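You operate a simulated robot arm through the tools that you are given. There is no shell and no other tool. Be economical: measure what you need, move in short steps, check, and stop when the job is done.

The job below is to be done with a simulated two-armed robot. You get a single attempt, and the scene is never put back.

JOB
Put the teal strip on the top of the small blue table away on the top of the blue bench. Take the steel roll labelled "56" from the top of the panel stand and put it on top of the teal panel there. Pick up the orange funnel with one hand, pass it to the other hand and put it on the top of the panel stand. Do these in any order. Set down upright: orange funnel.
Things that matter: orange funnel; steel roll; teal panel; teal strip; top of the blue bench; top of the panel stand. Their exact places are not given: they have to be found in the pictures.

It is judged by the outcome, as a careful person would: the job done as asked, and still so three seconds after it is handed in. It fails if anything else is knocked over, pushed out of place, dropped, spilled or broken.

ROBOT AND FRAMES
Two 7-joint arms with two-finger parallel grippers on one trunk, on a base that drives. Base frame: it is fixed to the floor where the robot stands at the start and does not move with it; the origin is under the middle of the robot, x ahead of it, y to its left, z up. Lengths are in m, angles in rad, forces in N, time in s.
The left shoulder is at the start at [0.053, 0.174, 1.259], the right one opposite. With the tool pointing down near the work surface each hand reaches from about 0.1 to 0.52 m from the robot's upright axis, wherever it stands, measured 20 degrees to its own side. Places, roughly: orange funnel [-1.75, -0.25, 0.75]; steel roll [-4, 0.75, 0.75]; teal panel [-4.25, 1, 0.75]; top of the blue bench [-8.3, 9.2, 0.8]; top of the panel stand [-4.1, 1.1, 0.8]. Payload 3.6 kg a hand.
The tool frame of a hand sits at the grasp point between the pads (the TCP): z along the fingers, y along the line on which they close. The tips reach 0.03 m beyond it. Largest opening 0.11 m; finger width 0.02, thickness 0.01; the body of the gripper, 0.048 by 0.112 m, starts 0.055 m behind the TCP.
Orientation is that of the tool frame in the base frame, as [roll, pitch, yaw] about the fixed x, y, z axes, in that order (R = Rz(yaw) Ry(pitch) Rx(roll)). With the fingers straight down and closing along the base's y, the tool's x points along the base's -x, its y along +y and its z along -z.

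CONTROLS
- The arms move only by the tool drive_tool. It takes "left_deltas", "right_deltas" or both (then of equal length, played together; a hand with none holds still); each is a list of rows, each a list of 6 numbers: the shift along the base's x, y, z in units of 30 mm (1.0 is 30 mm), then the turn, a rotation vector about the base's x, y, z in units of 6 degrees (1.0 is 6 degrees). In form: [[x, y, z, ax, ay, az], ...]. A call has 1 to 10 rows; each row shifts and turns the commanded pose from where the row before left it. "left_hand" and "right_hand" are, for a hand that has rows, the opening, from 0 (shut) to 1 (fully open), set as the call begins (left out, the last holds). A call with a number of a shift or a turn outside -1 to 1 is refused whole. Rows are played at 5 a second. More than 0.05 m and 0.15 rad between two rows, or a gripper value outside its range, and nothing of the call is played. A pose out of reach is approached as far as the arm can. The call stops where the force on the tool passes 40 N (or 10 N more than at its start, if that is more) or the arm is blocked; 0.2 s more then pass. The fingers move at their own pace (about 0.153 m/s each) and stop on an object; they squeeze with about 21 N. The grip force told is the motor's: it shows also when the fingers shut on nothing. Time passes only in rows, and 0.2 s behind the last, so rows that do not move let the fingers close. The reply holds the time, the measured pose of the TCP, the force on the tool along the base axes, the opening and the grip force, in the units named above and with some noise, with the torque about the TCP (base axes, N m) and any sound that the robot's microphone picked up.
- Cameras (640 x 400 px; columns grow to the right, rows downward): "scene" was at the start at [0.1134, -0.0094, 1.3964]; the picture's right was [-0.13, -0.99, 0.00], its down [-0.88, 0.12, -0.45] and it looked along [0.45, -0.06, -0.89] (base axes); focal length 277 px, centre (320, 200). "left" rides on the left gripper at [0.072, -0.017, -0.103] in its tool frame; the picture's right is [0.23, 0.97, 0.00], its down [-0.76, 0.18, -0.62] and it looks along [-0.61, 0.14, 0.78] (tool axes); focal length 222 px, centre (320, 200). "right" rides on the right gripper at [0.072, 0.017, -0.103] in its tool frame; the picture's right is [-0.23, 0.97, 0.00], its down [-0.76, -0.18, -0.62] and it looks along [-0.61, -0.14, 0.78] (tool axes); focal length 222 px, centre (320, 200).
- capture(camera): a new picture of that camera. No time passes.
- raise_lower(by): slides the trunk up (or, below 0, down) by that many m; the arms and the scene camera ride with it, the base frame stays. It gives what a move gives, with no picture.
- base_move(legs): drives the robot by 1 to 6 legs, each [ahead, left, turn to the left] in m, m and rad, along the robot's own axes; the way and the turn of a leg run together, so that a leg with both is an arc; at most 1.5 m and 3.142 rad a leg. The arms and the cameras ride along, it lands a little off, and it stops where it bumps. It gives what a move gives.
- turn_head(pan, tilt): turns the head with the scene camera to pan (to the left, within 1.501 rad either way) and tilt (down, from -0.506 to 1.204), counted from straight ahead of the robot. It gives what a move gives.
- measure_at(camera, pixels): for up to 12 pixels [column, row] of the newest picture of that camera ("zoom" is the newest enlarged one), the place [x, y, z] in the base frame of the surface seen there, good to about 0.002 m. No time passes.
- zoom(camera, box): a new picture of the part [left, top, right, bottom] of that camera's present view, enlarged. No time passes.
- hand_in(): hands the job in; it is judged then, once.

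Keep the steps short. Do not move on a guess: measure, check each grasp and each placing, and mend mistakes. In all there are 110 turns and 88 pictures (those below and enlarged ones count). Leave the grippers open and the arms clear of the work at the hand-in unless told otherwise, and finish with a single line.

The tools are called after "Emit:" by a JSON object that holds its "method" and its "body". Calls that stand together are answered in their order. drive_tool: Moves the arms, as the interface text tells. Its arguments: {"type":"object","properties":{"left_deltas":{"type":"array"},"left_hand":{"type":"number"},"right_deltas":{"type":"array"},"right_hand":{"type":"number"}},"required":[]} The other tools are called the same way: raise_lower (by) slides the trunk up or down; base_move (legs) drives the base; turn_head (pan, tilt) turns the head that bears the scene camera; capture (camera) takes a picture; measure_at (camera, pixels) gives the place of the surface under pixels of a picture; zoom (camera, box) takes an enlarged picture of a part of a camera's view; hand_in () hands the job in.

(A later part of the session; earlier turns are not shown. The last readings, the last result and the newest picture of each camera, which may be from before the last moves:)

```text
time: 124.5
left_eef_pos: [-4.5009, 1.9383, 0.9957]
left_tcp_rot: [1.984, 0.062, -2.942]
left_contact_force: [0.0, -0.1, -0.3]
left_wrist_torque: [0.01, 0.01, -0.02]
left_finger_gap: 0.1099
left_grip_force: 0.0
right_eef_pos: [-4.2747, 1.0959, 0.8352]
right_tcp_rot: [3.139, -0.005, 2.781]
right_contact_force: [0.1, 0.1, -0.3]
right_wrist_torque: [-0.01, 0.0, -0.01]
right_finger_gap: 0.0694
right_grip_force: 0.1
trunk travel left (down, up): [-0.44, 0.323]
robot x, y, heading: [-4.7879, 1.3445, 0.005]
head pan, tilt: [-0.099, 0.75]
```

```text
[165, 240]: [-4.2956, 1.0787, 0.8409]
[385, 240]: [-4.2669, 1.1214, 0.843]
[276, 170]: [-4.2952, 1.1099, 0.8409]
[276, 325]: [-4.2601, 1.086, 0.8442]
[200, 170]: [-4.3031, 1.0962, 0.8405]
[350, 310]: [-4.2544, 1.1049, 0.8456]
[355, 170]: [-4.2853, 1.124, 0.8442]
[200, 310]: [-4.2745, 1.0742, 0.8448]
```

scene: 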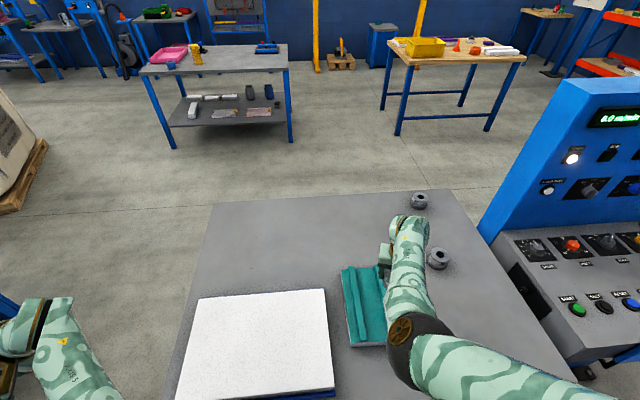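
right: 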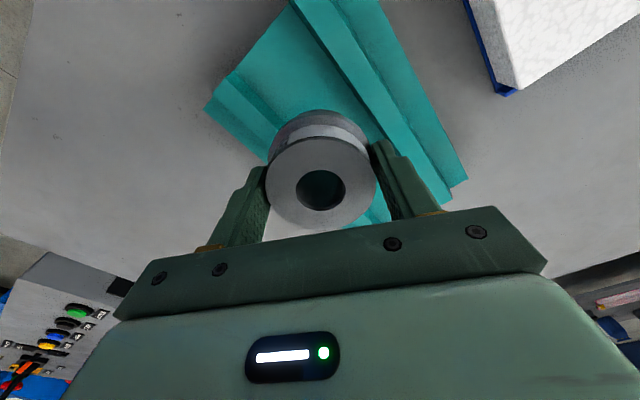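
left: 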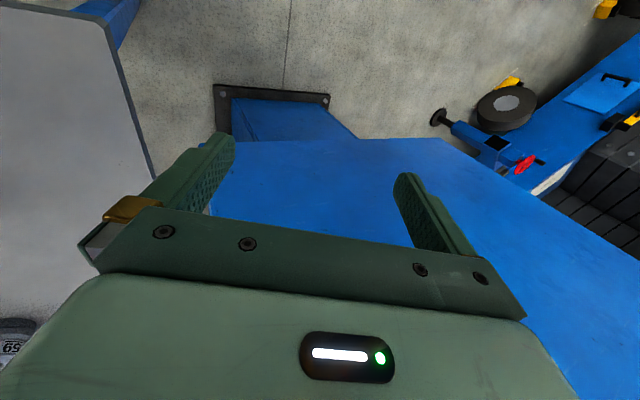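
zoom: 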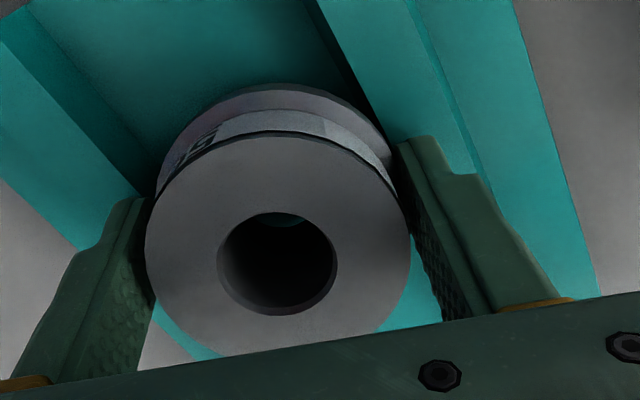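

It slid down to top z≈0.843 (resting would be 0.837), slightly tilted between the fingers. I open fully and check.

Emit:
{"method": "drive_tool", "body": {"right_deltas": [[0, 0, 0, 0, 0, 0], [0, 0, 0, 0, 0, 0], [0, 0, 0, 0, 0, 0]], "right_hand": 1}}

Emit:
{"method": "zoom", "body": {"camera": "right", "box": [200, 80, 480, 255]}}

Emit:
{"method": "measure_at", "body": {"camera": "zoom", "pixels": [[165, 240], [385, 240], [276, 170], [276, 325], [200, 170], [350, 310], [355, 170], [200, 310]]}}

```text
time: 125.3
left_eef_pos: [-4.5022, 1.9381, 0.9962]
left_tcp_rot: [1.984, 0.063, -2.942]
left_contact_force: [0.6, -0.6, -0.8]
left_wrist_torque: [0.0, -0.02, -0.06]
left_finger_gap: 0.1097
left_grip_force: 0.0
right_eef_pos: [-4.2739, 1.0964, 0.8349]
right_tcp_rot: [3.138, -0.003, 2.781]
right_contact_force: [-0.1, 0.7, 0.0]
right_wrist_torque: [-0.02, -0.02, 0.0]
right_finger_gap: 0.11
right_grip_force: 0.0
trunk travel left (down, up): [-0.44, 0.323]
robot x, y, heading: [-4.7897, 1.3441, 0.01]
head pan, tilt: [-0.099, 0.75]
```

```text
2.29 times, centred on (340, 168) of right
```

zoom: 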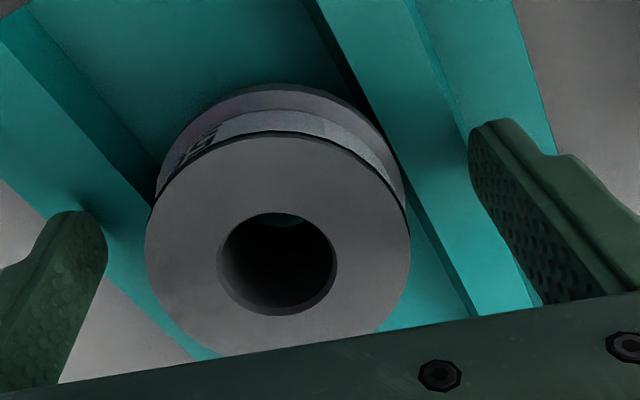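

```text
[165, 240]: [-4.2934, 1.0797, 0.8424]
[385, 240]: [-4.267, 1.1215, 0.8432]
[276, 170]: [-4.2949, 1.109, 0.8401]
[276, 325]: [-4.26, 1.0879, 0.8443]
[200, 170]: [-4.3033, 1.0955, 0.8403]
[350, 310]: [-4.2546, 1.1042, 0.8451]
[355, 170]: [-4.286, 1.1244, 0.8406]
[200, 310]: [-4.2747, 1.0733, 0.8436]
```

The roll now sits in the channel on the panel, a few degrees off level but settled and stable. I lift the hand straight up, back off, and then try to straighten the left hand in open space.

Emit:
{"method": "drive_tool", "body": {"right_deltas": [[0, 0, 0.7, 0, 0, 0], [0, 0, 0.9, 0, 0, 0], [0, 0, 0.9, 0, 0, 0], [0, 0, 0.9, 0, 0, 0]]}}

Emit:
{"method": "base_move", "body": {"legs": [[-0.35, 0, 0]]}}

Emit:
{"method": "drive_tool", "body": {"left_deltas": [[0.8, 0, 0, -0.5, 0, 0], [0.8, 0, 0, -0.8, 0, 0], [0.8, -0.3, 0, -1, 0, 0], [0.6, -0.4, 0, -1, 0, 0], [0.4, -0.4, 0, -1, 0, 0], [0.2, -0.4, 0, -1, 0, 0], [0, -0.4, 0, -1, 0, 0], [0, -0.3, 0, -1, 0, 0], [0, 0, 0, -1, 0, 0], [0, 0, 0, -1, 0, 0]]}}

Emit:
{"method": "capture", "body": {"camera": "scene"}}

```text
time: 126.3
left_eef_pos: [-4.5027, 1.9383, 0.9949]
left_tcp_rot: [1.985, 0.062, -2.943]
left_contact_force: [-0.4, 0.3, -0.1]
left_wrist_torque: [0.01, 0.0, 0.0]
left_finger_gap: 0.1101
left_grip_force: 0.0
right_eef_pos: [-4.2744, 1.0969, 0.9377]
right_tcp_rot: [3.139, -0.006, 2.78]
right_contact_force: [-0.3, 1.1, 0.4]
right_wrist_torque: [-0.03, -0.01, 0.0]
right_finger_gap: 0.11
right_grip_force: 0.1
trunk travel left (down, up): [-0.44, 0.323]
robot x, y, heading: [-4.7914, 1.3455, 0.011]
head pan, tilt: [-0.099, 0.75]
```

```text
time: 128.6
left_eef_pos: [-4.8544, 1.9374, 0.9943]
left_tcp_rot: [1.985, 0.063, -2.94]
left_contact_force: [0.3, -0.3, 0.9]
left_wrist_torque: [0.0, 0.03, 0.02]
left_finger_gap: 0.1099
left_grip_force: 0.1
right_eef_pos: [-4.6224, 1.0932, 0.9382]
right_tcp_rot: [3.14, -0.002, 2.785]
right_contact_force: [0.0, 0.2, 0.4]
right_wrist_torque: [-0.01, -0.02, 0.01]
right_finger_gap: 0.1098
right_grip_force: 0.1
trunk travel left (down, up): [-0.44, 0.323]
robot x, y, heading: [-5.1397, 1.3457, 0.005]
head pan, tilt: [-0.099, 0.75]
```

```text
time: 130.8
left_eef_pos: [-4.7437, 1.8716, 0.9949]
left_tcp_rot: [2.944, -0.131, -2.976]
left_contact_force: [-0.3, -0.2, 0.3]
left_wrist_torque: [0.02, -0.01, 0.0]
left_finger_gap: 0.11
left_grip_force: 0.1
right_eef_pos: [-4.6216, 1.0945, 0.938]
right_tcp_rot: [-3.141, -0.005, 2.783]
right_contact_force: [-0.3, 0.0, -0.7]
right_wrist_torque: [-0.01, 0.0, -0.01]
right_finger_gap: 0.11
right_grip_force: 0.1
trunk travel left (down, up): [-0.44, 0.323]
robot x, y, heading: [-5.1369, 1.3442, 0.005]
head pan, tilt: [-0.099, 0.75]
```

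```text
43 pictures are left
```

scene: 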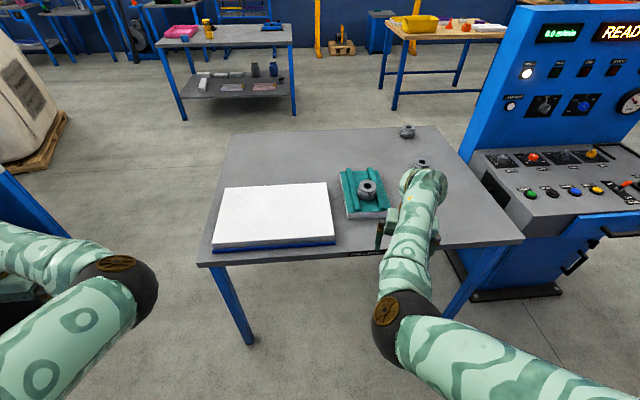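

The roll rests on the panel and the left hand straightened (its elbow is outboard now). Before driving to the funnel I test in free space whether the left hand can come to the middle with a forward pitch (needed for the hand-over).

Emit:
{"method": "drive_tool", "body": {"left_deltas": [[0.2, -1, 0.1, -0.17, -0.7, 0], [0.2, -1, 0.1, -0.17, -0.7, 0], [0.2, -1, 0.1, -0.17, -0.7, 0], [0.2, -1, 0.1, -0.17, -0.7, 0], [0.2, -1, 0.1, -0.17, -0.7, 0], [0.2, -1, 0.1, -0.17, -0.7, 0], [0.2, -1, 0.1, -0.17, -0.7, 0], [0.2, -1, 0.1, -0.17, -0.7, 0], [0.2, -1, 0.1, -0.17, -0.7, 0], [0.2, -1, 0.1, -0.17, -0.7, 0]]}}

Emit:
{"method": "drive_tool", "body": {"left_deltas": [[0.1, -1, 0.1, 0, 0, 0], [0.1, -1, 0.1, 0, 0, 0], [0.1, -1, 0.1, 0, 0, 0], [0.1, -1, 0.1, 0, 0, 0], [0.1, -1, 0.1, 0, 0, 0]]}}

```text
time: 132.3
left_eef_pos: [-4.6578, 1.6942, 1.098]
left_tcp_rot: [-3.126, 0.511, -2.92]
left_contact_force: [-0.4, 0.5, -0.4]
left_wrist_torque: [0.0, -0.02, -0.03]
left_finger_gap: 0.1102
left_grip_force: 0.1
right_eef_pos: [-4.6225, 1.094, 0.9379]
right_tcp_rot: [3.139, -0.003, 2.782]
right_contact_force: [0.5, 0.0, 0.4]
right_wrist_torque: [0.02, -0.03, 0.02]
right_finger_gap: 0.1099
right_grip_force: 0.1
trunk travel left (down, up): [-0.44, 0.323]
robot x, y, heading: [-5.1382, 1.3438, 0.007]
head pan, tilt: [-0.099, 0.75]
stopped in row 7 (left hand): the arm was blocked; the commanded pose is now the measured one
```

```text
time: 133.2
left_eef_pos: [-4.6181, 1.6107, 1.1777]
left_tcp_rot: [-3.101, 0.661, -2.886]
left_contact_force: [0.8, 0.0, -0.1]
left_wrist_torque: [-0.01, -0.01, -0.01]
left_finger_gap: 0.11
left_grip_force: 0.2
right_eef_pos: [-4.6228, 1.0931, 0.9386]
right_tcp_rot: [3.138, -0.003, 2.783]
right_contact_force: [-0.2, 0.8, -0.8]
right_wrist_torque: [0.03, -0.02, -0.03]
right_finger_gap: 0.1099
right_grip_force: 0.1
trunk travel left (down, up): [-0.44, 0.323]
robot x, y, heading: [-5.1402, 1.3424, 0.003]
head pan, tilt: [-0.099, 0.75]
stopped in row 4 (left hand): the arm was blocked; the commanded pose is now the measured one
```

The left hand is pushed up as it comes inwards. I look at both arms' postures.

Emit:
{"method": "turn_head", "body": {"pan": 0.15, "tilt": 1.0}}

Emit:
{"method": "capture", "body": {"camera": "scene"}}

Emit:
{"method": "measure_at", "body": {"camera": "scene", "pixels": [[120, 260], [180, 180], [230, 130], [60, 330], [420, 300], [450, 180], [470, 120], [520, 350], [440, 250], [250, 100]]}}

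```text
time: 134.0
left_eef_pos: [-4.619, 1.6101, 1.1786]
left_tcp_rot: [-3.099, 0.661, -2.886]
left_contact_force: [0.7, -0.8, 0.3]
left_wrist_torque: [0.0, 0.0, 0.0]
left_finger_gap: 0.1102
left_grip_force: 0.2
right_eef_pos: [-4.6215, 1.0941, 0.9378]
right_tcp_rot: [3.139, -0.007, 2.784]
right_contact_force: [-0.6, -0.8, 0.2]
right_wrist_torque: [-0.02, 0.02, -0.02]
right_finger_gap: 0.1103
right_grip_force: 0.1
trunk travel left (down, up): [-0.44, 0.323]
robot x, y, heading: [-5.1419, 1.3429, 0.01]
head pan, tilt: [0.15, 1.0]
```

```text
42 pictures are left
```

scene: 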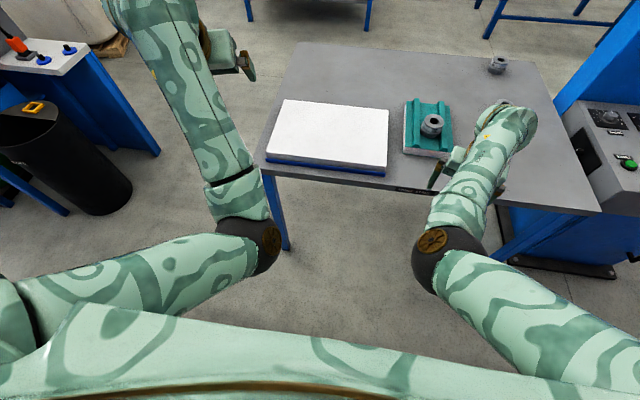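

```text
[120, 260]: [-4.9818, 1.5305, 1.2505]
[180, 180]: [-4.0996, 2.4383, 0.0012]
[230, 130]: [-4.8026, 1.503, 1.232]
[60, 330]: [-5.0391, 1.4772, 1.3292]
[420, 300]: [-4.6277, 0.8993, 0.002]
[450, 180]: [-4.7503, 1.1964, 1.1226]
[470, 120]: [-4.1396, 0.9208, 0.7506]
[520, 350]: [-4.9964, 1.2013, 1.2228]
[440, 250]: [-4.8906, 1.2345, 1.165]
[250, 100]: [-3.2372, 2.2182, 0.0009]
```

Both elbows sit inboard, which is why hands can't meet with fingers down. I test another way: left hand further out and lower, fingers rolled inwards towards the middle.

Emit:
{"method": "drive_tool", "body": {"left_deltas": [[-0.5, 1, -0.9, 0, 0.3, 0], [-0.5, 1, -0.9, 0, 0.3, 0], [-0.5, 1, -0.9, 0, 0.3, 0], [-0.5, 1, -0.9, 0, 0.3, 0], [-0.4, 1, -0.9, 0, 0.3, 0]]}}

Emit:
{"method": "drive_tool", "body": {"left_deltas": [[0, -0.5, 0.2, -1, 0, 0], [0, -0.5, 0.2, -1, 0, 0], [0, -0.5, 0.2, -1, 0, 0], [0, -0.5, 0.2, -1, 0, 0], [0, -0.5, 0.2, -1, 0, 0], [0, -0.5, 0.2, -1, 0, 0], [0, -0.5, 0.2, -1, 0, 0], [0, -0.5, 0.2, -1, 0, 0]]}}

Emit:
{"method": "capture", "body": {"camera": "scene"}}

```text
time: 135.2
left_eef_pos: [-4.691, 1.7573, 1.042]
left_tcp_rot: [-3.134, 0.503, -2.912]
left_contact_force: [-0.3, -0.3, 0.9]
left_wrist_torque: [-0.03, 0.01, -0.04]
left_finger_gap: 0.11
left_grip_force: 0.0
right_eef_pos: [-4.6214, 1.0955, 0.9375]
right_tcp_rot: [3.14, -0.004, 2.781]
right_contact_force: [0.2, 0.0, -0.7]
right_wrist_torque: [-0.03, -0.03, 0.0]
right_finger_gap: 0.11
right_grip_force: 0.1
trunk travel left (down, up): [-0.44, 0.323]
robot x, y, heading: [-5.1401, 1.3474, 0.008]
head pan, tilt: [0.15, 1.0]
```

```text
time: 137.0
left_eef_pos: [-4.6652, 1.6717, 1.0674]
left_tcp_rot: [-2.405, 0.224, -2.634]
left_contact_force: [0.1, -0.4, -0.9]
left_wrist_torque: [-0.03, 0.01, -0.02]
left_finger_gap: 0.1101
left_grip_force: 0.2
left hand out of reach, approached as far as the arm can: row 5, 6, 7, 8
right_eef_pos: [-4.6214, 1.0942, 0.9371]
right_tcp_rot: [3.14, -0.005, 2.786]
right_contact_force: [-1.1, -0.8, 0.3]
right_wrist_torque: [0.04, -0.03, -0.01]
right_finger_gap: 0.1099
right_grip_force: 0.0
trunk travel left (down, up): [-0.44, 0.323]
robot x, y, heading: [-5.1369, 1.3453, 0.014]
head pan, tilt: [0.15, 1.0]
```

```text
41 pictures are left
```

scene: 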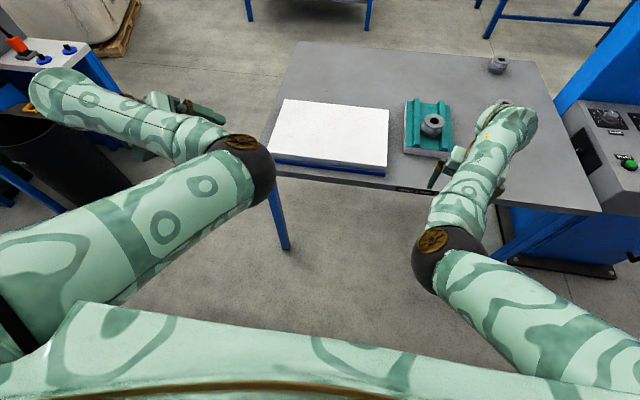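

That posture isn't useful. I test the right hand instead: at its good yaw, swing the fingers inwards about the wrist by ~40°, in free air.

Emit:
{"method": "drive_tool", "body": {"right_deltas": [[0, 0.7, 0.05, 1, 0, 0], [0, 0.7, 0.1, 1, 0, 0], [0, 0.7, 0.2, 1, 0, 0], [0, 0.65, 0.25, 1, 0, 0], [0, 0.6, 0.3, 1, 0, 0], [0, 0.6, 0.4, 1, 0, 0], [0, 0.55, 0.4, 1, 0, 0]]}}

```text
time: 138.6
left_eef_pos: [-4.6662, 1.6722, 1.0678]
left_tcp_rot: [-2.408, 0.228, -2.636]
left_contact_force: [-0.2, 0.1, -0.2]
left_wrist_torque: [0.02, -0.01, -0.02]
left_finger_gap: 0.1099
left_grip_force: 0.1
right_eef_pos: [-4.6225, 1.2291, 0.9884]
right_tcp_rot: [2.437, -0.242, 2.873]
right_contact_force: [-0.3, 1.2, -0.7]
right_wrist_torque: [0.01, 0.04, 0.0]
right_finger_gap: 0.11
right_grip_force: 0.0
trunk travel left (down, up): [-0.44, 0.323]
robot x, y, heading: [-5.1391, 1.3436, 0.009]
head pan, tilt: [0.15, 1.0]
```

That worked perfectly: the right hand's fingertips came 0.135 m further in, tilted 42°. Now I bring the left hand to the mirror image: first fingers down at (ahead 0.52, left 0.28, z 0.94).

Emit:
{"method": "drive_tool", "body": {"left_deltas": [[0.19, 0.1, -0.53, 0.664, 0.62, 0], [0.19, 0.1, -0.53, 0.664, 0.62, 0], [0.19, 0.1, -0.53, 0.664, 0.62, 0], [0.19, 0, -0.53, 0.664, 0.62, 0], [0.19, -0.2, -0.53, 0.664, 0.62, 0], [0.19, -0.4, -0.53, 0.664, 0.62, 0], [0.19, -0.5, -0.53, 0.664, 0.62, 0], [0.19, -0.5, -0.53, 0.664, 0.62, 0]]}}

```text
time: 140.4
left_eef_pos: [-4.6208, 1.6346, 0.9383]
left_tcp_rot: [-3.139, 0.0, -2.726]
left_contact_force: [-0.6, 0.6, -0.3]
left_wrist_torque: [-0.02, 0.0, -0.01]
left_finger_gap: 0.11
left_grip_force: 0.0
right_eef_pos: [-4.6224, 1.2289, 0.9876]
right_tcp_rot: [2.438, -0.241, 2.873]
right_contact_force: [0.6, 0.6, 0.4]
right_wrist_torque: [0.01, 0.01, 0.0]
right_finger_gap: 0.1102
right_grip_force: 0.0
trunk travel left (down, up): [-0.44, 0.323]
robot x, y, heading: [-5.1351, 1.3403, 0.013]
head pan, tilt: [0.15, 1.0]
```

Both hands now behave, and inward tilts give a feasible hand-over. Now I drive to the funnel: round the stand's end (y≈2.35), ahead to x≈-2.9, then right to y≈-0.25, facing +x.

Emit:
{"method": "base_move", "body": {"legs": [[0, 1.0, -0.01], [1.2, 0, 0], [1.05, 0, 0], [0, -1.3, 0], [0, -1.28, 0]]}}

Emit:
{"method": "turn_head", "body": {"pan": 0.0, "tilt": 0.6}}

Emit:
{"method": "capture", "body": {"camera": "scene"}}

```text
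time: 168.6
left_eef_pos: [-2.4141, -0.0086, 0.939]
left_tcp_rot: [-3.139, 0.0, -2.728]
left_contact_force: [-0.6, 1.1, -0.1]
left_wrist_torque: [0.01, 0.01, -0.03]
left_finger_gap: 0.1098
left_grip_force: 0.0
right_eef_pos: [-2.4183, -0.4162, 0.9877]
right_tcp_rot: [2.438, -0.24, 2.867]
right_contact_force: [0.1, -0.1, -0.2]
right_wrist_torque: [0.01, 0.01, 0.0]
right_finger_gap: 0.1099
right_grip_force: 0.0
trunk travel left (down, up): [-0.44, 0.323]
robot x, y, heading: [-2.9353, -0.2968, 0.002]
head pan, tilt: [0.15, 1.0]
```

```text
time: 169.4
left_eef_pos: [-2.413, -0.0092, 0.9415]
left_tcp_rot: [-3.141, 0.0, -2.729]
left_contact_force: [0.2, 0.5, -0.3]
left_wrist_torque: [-0.02, 0.01, 0.01]
left_finger_gap: 0.1102
left_grip_force: 0.0
right_eef_pos: [-2.4178, -0.4152, 0.9885]
right_tcp_rot: [2.436, -0.242, 2.867]
right_contact_force: [0.4, 0.1, -0.3]
right_wrist_torque: [-0.03, -0.05, 0.0]
right_finger_gap: 0.1099
right_grip_force: 0.2
trunk travel left (down, up): [-0.44, 0.323]
robot x, y, heading: [-2.9349, -0.2981, 0.007]
head pan, tilt: [0.0, 0.6]
```

```text
40 pictures are left
```

scene: 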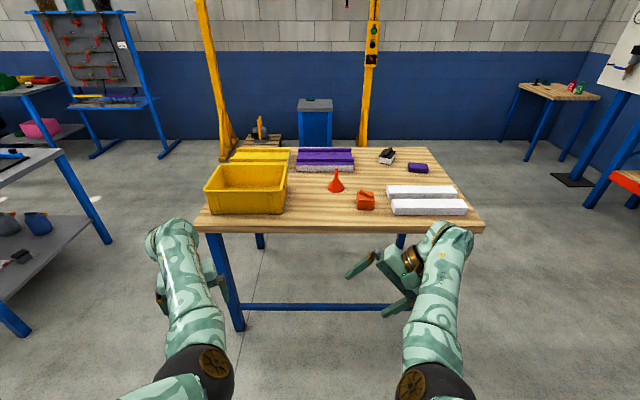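

The funnel is at (335,180), with an orange block nearer right at (366,200) and a yellow bin to the left. I enlarge and measure.

Emit:
{"method": "zoom", "body": {"camera": "scene", "box": [280, 140, 408, 220]}}

Emit:
{"method": "measure_at", "body": {"camera": "zoom", "pixels": [[276, 146], [276, 160], [276, 175], [276, 190], [276, 205], [276, 222], [276, 240], [235, 250], [317, 250], [430, 250], [390, 290], [20, 200]]}}

```text
5.00 times, centred on (344, 180) of scene
```

zoom: 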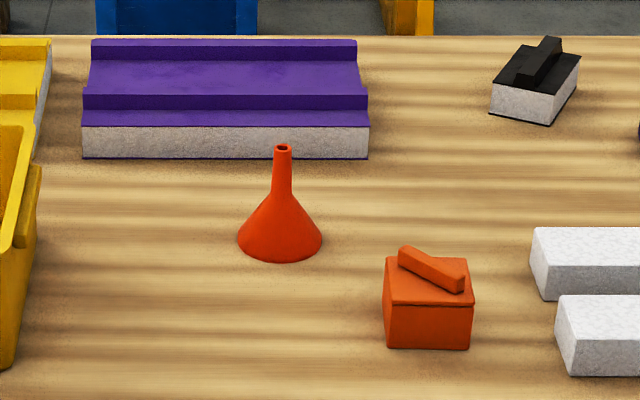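

```text
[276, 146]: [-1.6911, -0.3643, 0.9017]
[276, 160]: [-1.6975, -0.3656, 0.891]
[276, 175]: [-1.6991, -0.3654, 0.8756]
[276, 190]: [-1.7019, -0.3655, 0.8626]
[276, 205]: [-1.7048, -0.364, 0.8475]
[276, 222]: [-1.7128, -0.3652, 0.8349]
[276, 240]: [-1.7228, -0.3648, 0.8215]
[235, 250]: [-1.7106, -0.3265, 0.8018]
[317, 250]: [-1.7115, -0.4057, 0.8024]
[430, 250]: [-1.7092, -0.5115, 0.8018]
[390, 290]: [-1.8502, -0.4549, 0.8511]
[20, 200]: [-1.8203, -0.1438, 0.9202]
```

Funnel: axis (-1.689,-0.367), spout z 0.862–0.902, rim ∅0.08. For the hand-over both hands need a strong inward tilt (~60°). I test how far the right hand can go in free air.

Emit:
{"method": "drive_tool", "body": {"right_deltas": [[0, 0.7, 0.3, 1, 0, 0], [0, 0.7, 0.3, 1, 0, 0], [0, 0.7, 0.3, 1, 0, 0], [0, 0.7, 0, 0, 0, 0], [0, 0.7, 0, 0, 0, 0], [0, 0.7, 0, 0, 0, 0]]}}

```text
time: 170.8
left_eef_pos: [-2.4144, -0.0089, 0.9391]
left_tcp_rot: [-3.138, 0.0, -2.728]
left_contact_force: [-0.4, 0.3, 0.5]
left_wrist_torque: [0.0, 0.02, 0.0]
left_finger_gap: 0.1102
left_grip_force: 0.0
right_eef_pos: [-2.4014, -0.3059, 1.027]
right_tcp_rot: [2.131, -0.284, 2.936]
right_contact_force: [0.6, -0.4, 0.0]
right_wrist_torque: [0.02, 0.0, 0.0]
right_finger_gap: 0.11
right_grip_force: 0.0
right hand out of reach, approached as far as the arm can: row 6
trunk travel left (down, up): [-0.44, 0.323]
robot x, y, heading: [-2.9363, -0.2938, 0.008]
head pan, tilt: [0.0, 0.6]
```

The right hand reaches the middle with a 59° inward tilt, but its fingers then close nearly vertically. Spinning the hand 70° about its own finger axis should make them close horizontally along x. I try that in free air.

Emit:
{"method": "drive_tool", "body": {"right_deltas": [[0, 0, 0, 0.03, 0.84, -0.5], [0, 0, 0, 0.03, 0.84, -0.5], [0, 0, 0, 0.03, 0.84, -0.5], [0, 0, 0, 0.03, 0.84, -0.5], [0, 0, 0, 0.03, 0.84, -0.5], [0, 0, 0, 0.03, 0.84, -0.5], [0, 0, 0, 0.03, 0.84, -0.5], [0, 0, 0, 0.03, 0.84, -0.5], [0, 0, 0, 0.03, 0.84, -0.5], [0, 0, 0, 0.03, 0.84, -0.5]]}}

Emit:
{"method": "drive_tool", "body": {"right_deltas": [[0, 0, 0, 0.03, 0.84, -0.5], [0, 0, 0, 0.03, 0.84, -0.5], [0, 0.5, 0, 0, 0, 0], [0, 0.5, 0, 0, 0, 0], [0, 0.5, 0, 0, 0, 0]]}}

```text
time: 173.1
left_eef_pos: [-2.4136, -0.0099, 0.9416]
left_tcp_rot: [-3.138, 0.001, -2.727]
left_contact_force: [0.5, 0.3, -0.1]
left_wrist_torque: [-0.01, 0.01, 0.01]
left_finger_gap: 0.11
left_grip_force: 0.1
right_eef_pos: [-2.4065, -0.4106, 1.003]
right_tcp_rot: [2.797, -1.034, 1.936]
right_contact_force: [-0.3, 0.0, -0.3]
right_wrist_torque: [0.0, 0.0, 0.01]
right_finger_gap: 0.1101
right_grip_force: 0.0
right hand out of reach, approached as far as the arm can: row 3, 4, 5, 6, 7, 8, 9, 10
trunk travel left (down, up): [-0.44, 0.323]
robot x, y, heading: [-2.9354, -0.3006, 0.005]
head pan, tilt: [0.0, 0.6]
```

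```text
time: 174.2
left_eef_pos: [-2.4143, -0.0093, 0.9406]
left_tcp_rot: [-3.138, -0.001, -2.728]
left_contact_force: [0.7, -0.7, 0.0]
left_wrist_torque: [0.01, -0.01, 0.01]
left_finger_gap: 0.1101
left_grip_force: 0.1
right_eef_pos: [-2.4162, -0.4298, 1.0108]
right_tcp_rot: [-3.139, -1.07, 1.528]
right_contact_force: [-0.1, -0.1, 0.2]
right_wrist_torque: [0.02, 0.01, 0.02]
right_finger_gap: 0.1099
right_grip_force: 0.1
right hand out of reach, approached as far as the arm can: row 1, 2, 3, 4, 5
trunk travel left (down, up): [-0.44, 0.323]
robot x, y, heading: [-2.939, -0.2941, 0.002]
head pan, tilt: [0.0, 0.6]
```

Now the right hand is tilted 61° inwards with fingers closing exactly along x — good for taking the spout from the side. I test how far inwards it can go when drawn nearer to the robot.

Emit:
{"method": "drive_tool", "body": {"right_deltas": [[-0.8, 0.2, 0, 0, 0, 0], [-0.8, 0.4, 0, 0, 0, 0], [-0.8, 0.6, 0, 0, 0, 0], [-0.4, 0.8, 0, 0, 0, 0], [0, 0.8, 0, 0, 0, 0], [0, 0.8, 0, 0, 0, 0]]}}

```text
time: 175.7
left_eef_pos: [-2.4127, -0.0097, 0.9381]
left_tcp_rot: [-3.138, 0.0, -2.729]
left_contact_force: [-0.3, -0.4, -0.7]
left_wrist_torque: [0.02, -0.01, 0.03]
left_finger_gap: 0.1101
left_grip_force: 0.1
right_eef_pos: [-2.4157, -0.4282, 1.0102]
right_tcp_rot: [-3.141, -1.069, 1.529]
right_contact_force: [0.7, 0.6, 0.4]
right_wrist_torque: [-0.01, 0.01, 0.01]
right_finger_gap: 0.1101
right_grip_force: 0.1
right hand out of reach, approached as far as the arm can: row 1, 2, 3, 4, 5, 6
trunk travel left (down, up): [-0.44, 0.323]
robot x, y, heading: [-2.9325, -0.2974, 0.003]
head pan, tilt: [0.0, 0.6]
```

Moving inwards slides hands upward, which suggests the upper arms rub the torso at low height. So I test the same pose higher and further ahead: right hand up 0.2 m, then inwards.

Emit:
{"method": "drive_tool", "body": {"right_deltas": [[0.3, -0.3, 1, 0, 0, 0], [0.3, -0.3, 1, 0, 0, 0], [0.3, 0, 1, 0, 0, 0], [0.3, 0, 1, 0, 0, 0], [0.3, 0, 1, 0, 0, 0], [0.3, 0, 1, 0, 0, 0], [0, 0.9, 0, 0, 0, 0], [0, 0.9, 0, 0, 0, 0], [0, 0.9, 0, 0, 0, 0], [0, 0.9, 0, 0, 0, 0]]}}

Emit:
{"method": "drive_tool", "body": {"left_deltas": [[0.3, 0, 1, 0, 0, 0], [0.3, 0, 1, 0, 0, 0], [0.3, 0, 1, 0, 0, 0], [0.3, 0, 1, 0, -0.5, 0], [0.3, 0, 1, 0, -0.5, 0], [0.3, 0, 1, 0, -1, 0], [0.3, -0.6, 0.5, -0.5, -1, 0], [0.3, -0.6, 0, -0.5, -1, 0], [0.3, -0.6, 0, -0.5, 0, 0]]}}

```text
time: 177.8
left_eef_pos: [-2.4136, -0.0086, 0.9393]
left_tcp_rot: [-3.139, 0.0, -2.73]
left_contact_force: [0.1, -0.4, -0.4]
left_wrist_torque: [-0.01, -0.01, 0.01]
left_finger_gap: 0.1098
left_grip_force: 0.1
right_eef_pos: [-2.35, -0.4278, 1.1658]
right_tcp_rot: [-3.138, -1.068, 1.527]
right_contact_force: [-1.0, 0.3, 0.4]
right_wrist_torque: [-0.02, -0.01, 0.03]
right_finger_gap: 0.1099
right_grip_force: 0.0
right hand out of reach, approached as far as the arm can: row 1, 2, 3, 7, 8, 9, 10
trunk travel left (down, up): [-0.44, 0.323]
robot x, y, heading: [-2.934, -0.2979, 0.009]
head pan, tilt: [0.0, 0.6]
```

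```text
time: 179.8
left_eef_pos: [-2.333, -0.0648, 1.1353]
left_tcp_rot: [-2.811, 0.311, -2.654]
left_contact_force: [0.2, -0.5, 0.2]
left_wrist_torque: [-0.03, 0.0, -0.03]
left_finger_gap: 0.1099
left_grip_force: 0.1
right_eef_pos: [-2.3495, -0.428, 1.1663]
right_tcp_rot: [-3.139, -1.07, 1.526]
right_contact_force: [1.1, -0.9, -0.3]
right_wrist_torque: [-0.02, -0.01, -0.02]
right_finger_gap: 0.11
right_grip_force: 0.1
trunk travel left (down, up): [-0.44, 0.323]
robot x, y, heading: [-2.9332, -0.298, 0.004]
head pan, tilt: [0.0, 0.6]
```

The left hand moves more freely up here (lateral 0.23, z 1.135, not blocked). I keep pushing it inwards to learn its limit.

Emit:
{"method": "drive_tool", "body": {"left_deltas": [[0, -0.9, 0, 0, 0, 0], [0, -0.9, 0, 0, 0, 0], [0, -0.9, 0, 0, 0, 0], [0, -0.9, 0, 0, 0, 0], [0, -0.9, 0, 0, 0, 0], [0, -0.9, 0, 0, 0, 0]]}}

Emit:
{"method": "capture", "body": {"camera": "scene"}}

```text
time: 181.2
left_eef_pos: [-2.3339, -0.2285, 1.1334]
left_tcp_rot: [-2.813, 0.312, -2.653]
left_contact_force: [-0.1, 0.1, 0.3]
left_wrist_torque: [0.02, 0.0, 0.02]
left_finger_gap: 0.11
left_grip_force: 0.1
right_eef_pos: [-2.3491, -0.4287, 1.1676]
right_tcp_rot: [-3.141, -1.068, 1.529]
right_contact_force: [-0.1, 0.5, -0.1]
right_wrist_torque: [-0.03, -0.01, 0.0]
right_finger_gap: 0.11
right_grip_force: 0.1
trunk travel left (down, up): [-0.44, 0.323]
robot x, y, heading: [-2.9361, -0.2984, -0.0]
head pan, tilt: [0.0, 0.6]
```

```text
38 pictures are left
```

scene: 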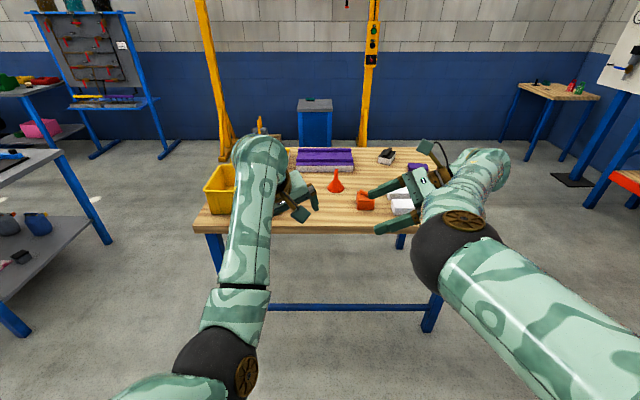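

Excellent — up high (ahead 0.6, z 1.13) the left hand comes freely to the middle. So the plan: right hand picks the funnel low on the spout in its present 61° tilt (fingers closing along x), then the left takes the spout top from above. Now I move the left hand back out a bit and up, lower the right hand, and drive to the funnel.

Emit:
{"method": "drive_tool", "body": {"left_deltas": [[-0.3, 0.9, 0.3, 0, 0, 0], [-0.3, 0.9, 0.3, 0, 0, 0], [-0.3, 0.9, 0.3, 0, 0, 0], [-0.3, 0.9, 0.3, 0, 0, 0], [-0.3, 0.9, 0.3, 0, 0, 0]], "right_deltas": [[-0.4, 0, -0.8, 0, 0, 0], [-0.4, 0, -0.8, 0, 0, 0], [-0.4, 0, -0.8, 0, 0, 0], [-0.4, 0, -0.8, 0, 0, 0], [-0.4, 0, -0.8, 0, 0, 0]]}}

Emit:
{"method": "base_move", "body": {"legs": [[0.4, 0.06, 0]]}}

Emit:
{"method": "turn_head", "body": {"pan": 0.0, "tilt": 0.9}}

Emit:
{"method": "capture", "body": {"camera": "scene"}}

```text
time: 182.4
left_eef_pos: [-2.3768, -0.0884, 1.1794]
left_tcp_rot: [-2.81, 0.311, -2.655]
left_contact_force: [0.3, 0.4, 0.5]
left_wrist_torque: [-0.02, 0.01, -0.02]
left_finger_gap: 0.1102
left_grip_force: 0.1
right_eef_pos: [-2.395, -0.4424, 1.0434]
right_tcp_rot: [-3.141, -1.069, 1.53]
right_contact_force: [-0.5, -0.2, -0.1]
right_wrist_torque: [-0.02, -0.02, 0.0]
right_finger_gap: 0.1103
right_grip_force: 0.0
right hand out of reach, approached as far as the arm can: row 1, 2, 3, 4
trunk travel left (down, up): [-0.44, 0.323]
robot x, y, heading: [-2.9343, -0.2996, 0.003]
head pan, tilt: [0.0, 0.6]
```

```text
time: 184.9
left_eef_pos: [-1.9818, -0.0324, 1.1795]
left_tcp_rot: [-2.814, 0.311, -2.66]
left_contact_force: [0.1, -0.3, 0.5]
left_wrist_torque: [0.01, 0.01, 0.01]
left_finger_gap: 0.1101
left_grip_force: 0.1
right_eef_pos: [-2.0022, -0.3856, 1.0409]
right_tcp_rot: [-3.14, -1.069, 1.519]
right_contact_force: [0.4, -0.7, 0.0]
right_wrist_torque: [0.03, 0.03, -0.01]
right_finger_gap: 0.11
right_grip_force: 0.1
trunk travel left (down, up): [-0.44, 0.323]
robot x, y, heading: [-2.5408, -0.2387, -0.003]
head pan, tilt: [0.0, 0.6]
```

```text
time: 185.7
left_eef_pos: [-1.983, -0.0329, 1.1786]
left_tcp_rot: [-2.814, 0.312, -2.66]
left_contact_force: [1.2, -0.1, 0.9]
left_wrist_torque: [0.01, -0.04, 0.03]
left_finger_gap: 0.1097
left_grip_force: 0.1
right_eef_pos: [-2.0043, -0.3854, 1.0418]
right_tcp_rot: [-3.139, -1.069, 1.521]
right_contact_force: [0.2, -0.2, 0.2]
right_wrist_torque: [-0.01, 0.03, -0.02]
right_finger_gap: 0.1103
right_grip_force: 0.1
trunk travel left (down, up): [-0.44, 0.323]
robot x, y, heading: [-2.5405, -0.2312, -0.007]
head pan, tilt: [0.0, 0.901]
```

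```text
37 pictures are left
```

scene: 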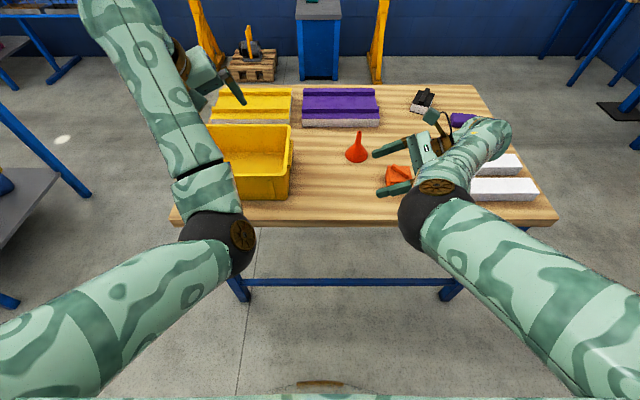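

The right hand's TCP is at (-2.003,-0.385,1.041); the funnel is 0.314 m ahead and 18 mm left. I drive there, then verify before lowering.

Emit:
{"method": "base_move", "body": {"legs": [[0.314, 0.018, 0.005]]}}

Emit:
{"method": "capture", "body": {"camera": "right"}}

Emit:
{"method": "capture", "body": {"camera": "scene"}}

```text
time: 187.8
left_eef_pos: [-1.6738, -0.0087, 1.1795]
left_tcp_rot: [-2.813, 0.311, -2.649]
left_contact_force: [1.0, -0.2, 0.0]
left_wrist_torque: [-0.02, 0.0, 0.04]
left_finger_gap: 0.1097
left_grip_force: 0.1
right_eef_pos: [-1.6912, -0.3597, 1.0415]
right_tcp_rot: [-3.138, -1.069, 1.53]
right_contact_force: [0.2, 0.2, 0.1]
right_wrist_torque: [0.02, 0.02, 0.0]
right_finger_gap: 0.1096
right_grip_force: 0.1
trunk travel left (down, up): [-0.44, 0.323]
robot x, y, heading: [-2.2322, -0.2138, 0.015]
head pan, tilt: [0.0, 0.901]
```

```text
36 pictures are left
```

right: 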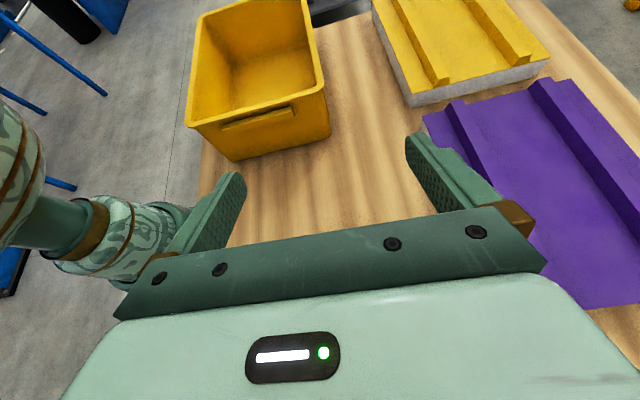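

```text
35 pictures are left
```

scene: 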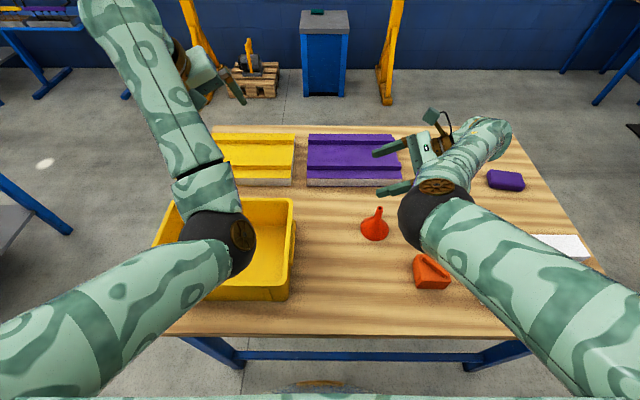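

I measure the funnel spout again and the elbows, since lowering the trunk brings the elbows down too.

Emit:
{"method": "measure_at", "body": {"camera": "scene", "pixels": [[379, 208], [378, 215], [377, 222], [200, 265], [215, 215], [410, 235], [420, 200], [250, 205], [170, 205], [285, 295], [430, 270], [232, 190]]}}

```text
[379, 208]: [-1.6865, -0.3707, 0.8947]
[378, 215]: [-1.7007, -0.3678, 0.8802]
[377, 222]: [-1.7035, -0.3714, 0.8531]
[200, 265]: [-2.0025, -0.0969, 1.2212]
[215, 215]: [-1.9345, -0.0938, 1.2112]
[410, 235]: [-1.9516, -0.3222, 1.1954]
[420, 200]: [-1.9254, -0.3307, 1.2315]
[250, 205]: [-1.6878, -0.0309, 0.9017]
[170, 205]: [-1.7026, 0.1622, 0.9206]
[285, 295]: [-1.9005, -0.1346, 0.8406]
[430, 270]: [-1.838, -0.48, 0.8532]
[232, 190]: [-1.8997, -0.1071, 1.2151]
```

Elbow undersides are near 1.09 m; a full trunk descent might brush the bin (0.92). So I lower as much as I can by the right arm itself first, and raise the left.

Emit:
{"method": "drive_tool", "body": {"right_deltas": [[0, -0.3, -0.6, 0, 0, 0], [0, 0, -0.8, 0, 0, 0], [0, 0, -0.8, 0, 0, 0], [0, 0, -0.8, 0, 0, 0]], "left_deltas": [[0, 0.3, 0.8, 0, 0, 0], [0, 0.3, 0.8, 0, 0, 0], [0, 0.3, 0.8, 0, 0, 0], [0, 0.3, 0.8, 0, 0, 0]]}}

```text
time: 188.8
left_eef_pos: [-1.6564, 0.0339, 1.2691]
left_tcp_rot: [-2.813, 0.311, -2.649]
left_contact_force: [-0.2, 1.1, 0.0]
left_wrist_torque: [0.01, 0.03, 0.01]
left_finger_gap: 0.1099
left_grip_force: 0.1
left hand out of reach, approached as far as the arm can: row 2, 3, 4
right_eef_pos: [-1.7036, -0.3503, 0.9907]
right_tcp_rot: [-3.14, -1.068, 1.533]
right_contact_force: [-0.3, -0.1, 0.9]
right_wrist_torque: [0.01, -0.01, 0.06]
right_finger_gap: 0.1098
right_grip_force: 0.1
right hand out of reach, approached as far as the arm can: row 2, 3, 4
trunk travel left (down, up): [-0.44, 0.323]
robot x, y, heading: [-2.2327, -0.2156, 0.008]
head pan, tilt: [0.0, 0.901]
```

Right hand is at (-1.704,-0.350,0.991). I correct by +15 mm x, −18 mm y with the arm.

Emit:
{"method": "drive_tool", "body": {"right_deltas": [[0.25, -0.3, 0.1, 0, 0, 0], [0.25, -0.3, 0.1, 0, 0, 0], [0, 0, 0, 0, 0, 0]]}}

```text
time: 189.6
left_eef_pos: [-1.6575, 0.0326, 1.2696]
left_tcp_rot: [-2.814, 0.309, -2.65]
left_contact_force: [0.4, -0.5, -0.6]
left_wrist_torque: [0.04, -0.05, 0.02]
left_finger_gap: 0.1102
left_grip_force: 0.0
right_eef_pos: [-1.6996, -0.3508, 1.0009]
right_tcp_rot: [-3.14, -1.068, 1.533]
right_contact_force: [-0.6, 0.3, 0.5]
right_wrist_torque: [0.02, 0.0, 0.02]
right_finger_gap: 0.1102
right_grip_force: 0.0
right hand out of reach, approached as far as the arm can: row 1, 2
trunk travel left (down, up): [-0.44, 0.323]
robot x, y, heading: [-2.2297, -0.2157, 0.008]
head pan, tilt: [0.0, 0.901]
```

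The arm sticks there, so I correct with the base (ahead 0.011, right 0.017), then lower the trunk 0.09 and look.

Emit:
{"method": "base_move", "body": {"legs": [[0.011, -0.017, 0]]}}

Emit:
{"method": "raise_lower", "body": {"by": -0.07}}

Emit:
{"method": "capture", "body": {"camera": "scene"}}

Emit:
{"method": "capture", "body": {"camera": "right"}}

```text
time: 190.4
left_eef_pos: [-1.6461, 0.0161, 1.2691]
left_tcp_rot: [-2.814, 0.312, -2.646]
left_contact_force: [-0.3, 0.7, 0.6]
left_wrist_torque: [0.04, 0.01, 0.01]
left_finger_gap: 0.1102
left_grip_force: 0.1
right_eef_pos: [-1.6876, -0.3673, 1.0011]
right_tcp_rot: [-3.139, -1.069, 1.533]
right_contact_force: [0.3, 0.5, -1.2]
right_wrist_torque: [0.01, 0.01, -0.03]
right_finger_gap: 0.1098
right_grip_force: 0.2
trunk travel left (down, up): [-0.44, 0.323]
robot x, y, heading: [-2.2223, -0.2311, 0.007]
head pan, tilt: [0.0, 0.901]
```

```text
time: 191.5
left_eef_pos: [-1.6346, 0.018, 1.1784]
left_tcp_rot: [-2.83, 0.279, -2.653]
left_contact_force: [-0.4, 0.0, 0.3]
left_wrist_torque: [0.04, 0.0, 0.0]
left_finger_gap: 0.1101
left_grip_force: 0.0
right_eef_pos: [-1.6881, -0.368, 0.932]
right_tcp_rot: [-3.139, -1.067, 1.534]
right_contact_force: [0.5, 0.6, 0.2]
right_wrist_torque: [0.01, 0.02, -0.03]
right_finger_gap: 0.1099
right_grip_force: 0.1
trunk travel left (down, up): [-0.37, 0.393]
robot x, y, heading: [-2.2157, -0.2318, 0.012]
head pan, tilt: [0.0, 0.901]
```

```text
34 pictures are left
```

scene: 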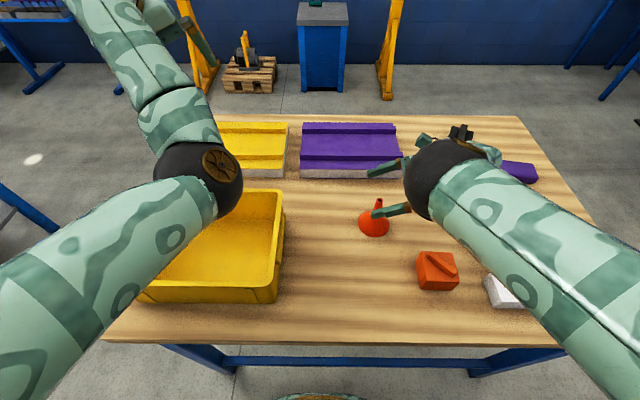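

```text
33 pictures are left
```

right: 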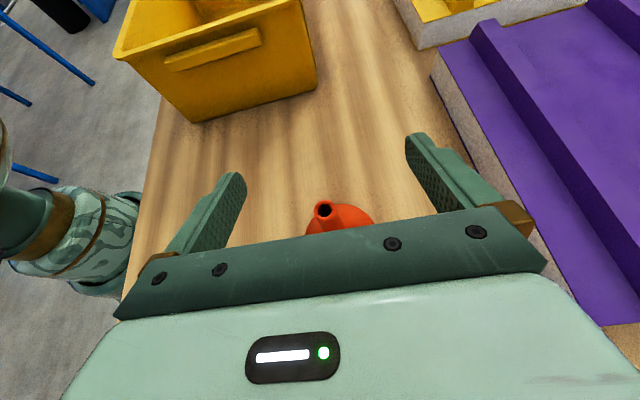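

The spout top is centred between the fingers (323,211). I lower another 0.065 m and close.

Emit:
{"method": "raise_lower", "body": {"by": -0.065}}

Emit:
{"method": "capture", "body": {"camera": "right"}}

```text
time: 192.5
left_eef_pos: [-1.6213, 0.0175, 1.0882]
left_tcp_rot: [-2.855, 0.239, -2.657]
left_contact_force: [-0.2, -0.9, 0.8]
left_wrist_torque: [-0.03, 0.01, -0.02]
left_finger_gap: 0.1099
left_grip_force: 0.1
right_eef_pos: [-1.6873, -0.3686, 0.8667]
right_tcp_rot: [3.141, -1.068, 1.536]
right_contact_force: [-0.2, -0.1, 0.6]
right_wrist_torque: [0.01, 0.02, -0.04]
right_finger_gap: 0.1098
right_grip_force: 0.1
trunk travel left (down, up): [-0.305, 0.458]
robot x, y, heading: [-2.2216, -0.2352, 0.011]
head pan, tilt: [0.0, 0.901]
```

```text
32 pictures are left
```

right: 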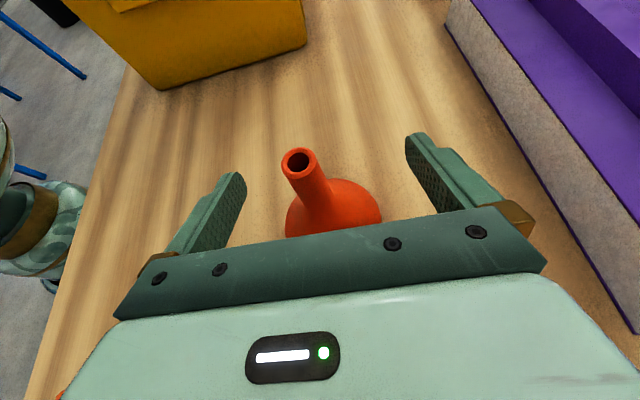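

I check the spout's centre against the TCP (x −1.6873) before closing.

Emit:
{"method": "measure_at", "body": {"camera": "right", "pixels": [[284, 163], [317, 163], [300, 150], [310, 190], [299, 176], [345, 200], [232, 180], [415, 150]]}}

```text
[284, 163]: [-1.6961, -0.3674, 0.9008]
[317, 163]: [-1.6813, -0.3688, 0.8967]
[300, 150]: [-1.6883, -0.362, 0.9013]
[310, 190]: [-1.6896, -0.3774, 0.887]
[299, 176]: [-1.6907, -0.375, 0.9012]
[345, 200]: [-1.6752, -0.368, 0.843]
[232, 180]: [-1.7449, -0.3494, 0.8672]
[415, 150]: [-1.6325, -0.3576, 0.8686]
```

Perfectly centred. I close the right fingers.

Emit:
{"method": "drive_tool", "body": {"right_deltas": [[0, 0, 0, 0, 0, 0], [0, 0, 0, 0, 0, 0], [0, 0, 0, 0, 0, 0], [0, 0, 0, 0, 0, 0]], "right_hand": 0}}

Emit:
{"method": "raise_lower", "body": {"by": 0.135}}

Emit:
{"method": "capture", "body": {"camera": "right"}}

```text
time: 193.5
left_eef_pos: [-1.6208, 0.0185, 1.0859]
left_tcp_rot: [-2.854, 0.24, -2.658]
left_contact_force: [0.1, 0.1, 0.2]
left_wrist_torque: [-0.02, -0.02, 0.0]
left_finger_gap: 0.1104
left_grip_force: 0.0
right_eef_pos: [-1.6878, -0.3673, 0.8662]
right_tcp_rot: [-3.138, -1.068, 1.534]
right_contact_force: [-0.4, -0.6, 0.4]
right_wrist_torque: [0.02, -0.04, -0.01]
right_finger_gap: 0.0185
right_grip_force: 20.8
trunk travel left (down, up): [-0.305, 0.458]
robot x, y, heading: [-2.2222, -0.2323, 0.006]
head pan, tilt: [0.0, 0.901]
```

```text
time: 195.2
left_eef_pos: [-1.6195, 0.0175, 1.2214]
left_tcp_rot: [-2.855, 0.237, -2.66]
left_contact_force: [-0.1, -0.1, -0.2]
left_wrist_torque: [0.04, -0.03, 0.01]
left_finger_gap: 0.1099
left_grip_force: 0.1
right_eef_pos: [-1.687, -0.3688, 1.0012]
right_tcp_rot: [-3.137, -1.069, 1.532]
right_contact_force: [-0.1, 0.5, -0.6]
right_wrist_torque: [0.0, 0.0, -0.02]
right_finger_gap: 0.0188
right_grip_force: 20.9
trunk travel left (down, up): [-0.44, 0.323]
robot x, y, heading: [-2.2208, -0.2311, 0.01]
head pan, tilt: [0.0, 0.901]
```

```text
31 pictures are left
```

right: 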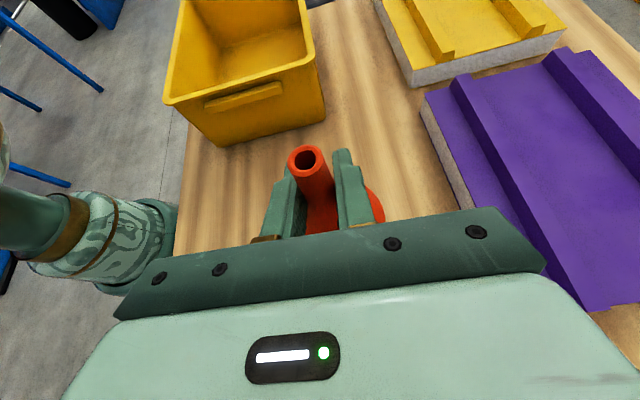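

Lifted and held (gap 0.019). I back into open space, and raise the right hand to its high pose for the hand-over.

Emit:
{"method": "base_move", "body": {"legs": [[-0.55, 0, 0]]}}

Emit:
{"method": "drive_tool", "body": {"right_deltas": [[0.3, 0, 0.9, 0, 0, 0], [0.3, 0, 0.9, 0, 0, 0], [0.3, 0, 0.9, 0, 0, 0], [0.3, 0, 0.9, 0, 0, 0], [0.3, 0, 0.9, 0, 0, 0]]}}

```text
time: 198.3
left_eef_pos: [-2.1745, 0.0164, 1.2226]
left_tcp_rot: [-2.854, 0.24, -2.647]
left_contact_force: [-0.2, 0.7, -0.2]
left_wrist_torque: [-0.03, 0.02, 0.03]
left_finger_gap: 0.11
left_grip_force: 0.2
right_eef_pos: [-2.2367, -0.3696, 1.001]
right_tcp_rot: [-3.139, -1.067, 1.546]
right_contact_force: [-0.4, -1.0, -1.1]
right_wrist_torque: [-0.01, 0.0, 0.01]
right_finger_gap: 0.0184
right_grip_force: 20.9
trunk travel left (down, up): [-0.44, 0.323]
robot x, y, heading: [-2.774, -0.2417, 0.021]
head pan, tilt: [0.0, 0.901]
```

```text
time: 199.5
left_eef_pos: [-2.1741, 0.0154, 1.223]
left_tcp_rot: [-2.852, 0.241, -2.647]
left_contact_force: [-0.2, -0.2, 0.7]
left_wrist_torque: [-0.01, -0.02, 0.02]
left_finger_gap: 0.1101
left_grip_force: 0.1
right_eef_pos: [-2.1913, -0.369, 1.1366]
right_tcp_rot: [-3.138, -1.069, 1.545]
right_contact_force: [0.8, 0.1, -1.3]
right_wrist_torque: [0.01, 0.0, 0.02]
right_finger_gap: 0.0186
right_grip_force: 21.0
trunk travel left (down, up): [-0.44, 0.323]
robot x, y, heading: [-2.7719, -0.2379, 0.019]
head pan, tilt: [0.0, 0.901]
```

Right TCP is (-2.191,-0.369,1.137), funnel hanging upright, spout top ≈1.173. Now the left hand turns to a 40° forward pitch with fingers closing along y, nearly shut to a 36 mm gap, and moves towards a staging point behind and above the spout.

Emit:
{"method": "drive_tool", "body": {"left_deltas": [[-0.25, -0.8, 0.15, 0.44, -0.45, -0.18], [-0.25, -0.8, 0.15, 0.44, -0.45, -0.18], [-0.25, -0.8, 0.15, 0.44, -0.45, -0.18], [-0.25, -0.8, 0.15, 0.44, -0.45, -0.18], [-0.25, -0.8, 0.15, 0.44, -0.45, -0.18], [-0.25, -0.8, 0.15, 0.44, -0.45, -0.18], [-0.25, -0.8, 0.15, 0.44, -0.45, -0.18], [-0.25, -0.8, 0.15, 0.44, -0.45, -0.18]], "left_hand": 0.33}}

```text
time: 201.3
left_eef_pos: [-2.2337, -0.1756, 1.2582]
left_tcp_rot: [-3.094, 0.725, -2.915]
left_contact_force: [0.0, -0.1, -0.3]
left_wrist_torque: [0.0, 0.0, 0.03]
left_finger_gap: 0.0364
left_grip_force: 0.0
right_eef_pos: [-2.1925, -0.3706, 1.1378]
right_tcp_rot: [-3.139, -1.07, 1.545]
right_contact_force: [0.1, 0.3, -0.9]
right_wrist_torque: [0.0, -0.01, -0.02]
right_finger_gap: 0.0187
right_grip_force: 20.9
trunk travel left (down, up): [-0.44, 0.323]
robot x, y, heading: [-2.7694, -0.2436, 0.018]
head pan, tilt: [0.0, 0.901]
```

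It tracks exactly. I bring it to the staging point (-2.263,-0.381,1.252) and check with pictures.

Emit:
{"method": "drive_tool", "body": {"left_deltas": [[-0.14, -0.976, 0, 0, 0, 0], [-0.14, -0.976, 0, 0, 0, 0], [-0.14, -0.976, 0, 0, 0, 0], [-0.14, -0.976, 0, 0, 0, 0], [-0.14, -0.976, 0, 0, 0, 0], [-0.14, -0.976, 0, 0, 0, 0], [-0.14, -0.976, -0.2, 0, 0, 0]]}}

Emit:
{"method": "capture", "body": {"camera": "left"}}

Emit:
{"method": "capture", "body": {"camera": "scene"}}

```text
time: 202.5
left_eef_pos: [-2.2496, -0.3014, 1.2584]
left_tcp_rot: [-3.112, 0.73, -2.932]
left_contact_force: [-0.1, 4.5, 2.1]
left_wrist_torque: [-0.23, 0.21, -0.56]
left_finger_gap: 0.0363
left_grip_force: 0.0
right_eef_pos: [-2.1901, -0.3761, 1.1371]
right_tcp_rot: [-3.136, -1.067, 1.533]
right_contact_force: [0.2, 1.0, -0.5]
right_wrist_torque: [-0.01, 0.02, 0.02]
right_finger_gap: 0.0188
right_grip_force: 21.3
trunk travel left (down, up): [-0.44, 0.323]
robot x, y, heading: [-2.7702, -0.2419, 0.016]
head pan, tilt: [0.0, 0.901]
stopped in row 5 (left hand): the force on the tool passed its limit at 69 N (the readings are from after the stop); the commanded pose is now the measured one
```

```text
30 pictures are left
```

left: 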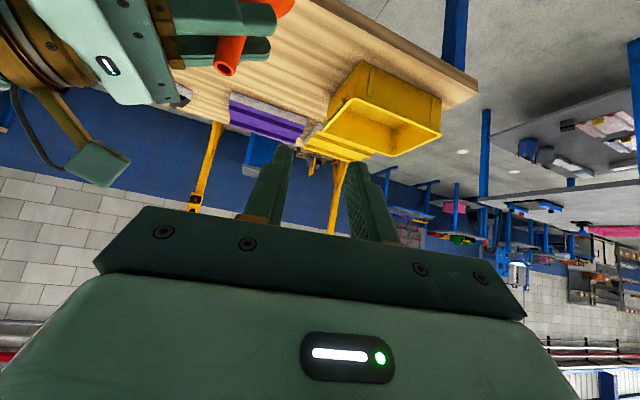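

```text
29 pictures are left
```

scene: 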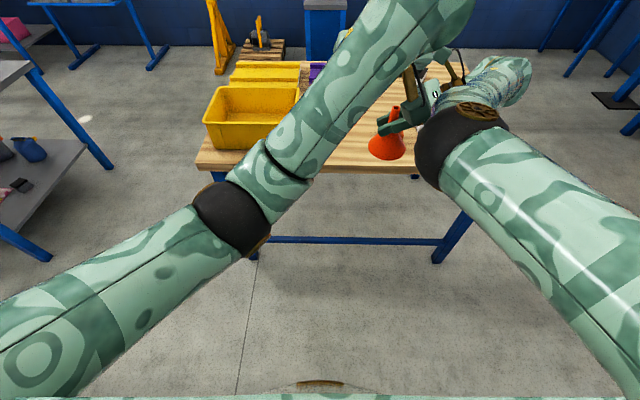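

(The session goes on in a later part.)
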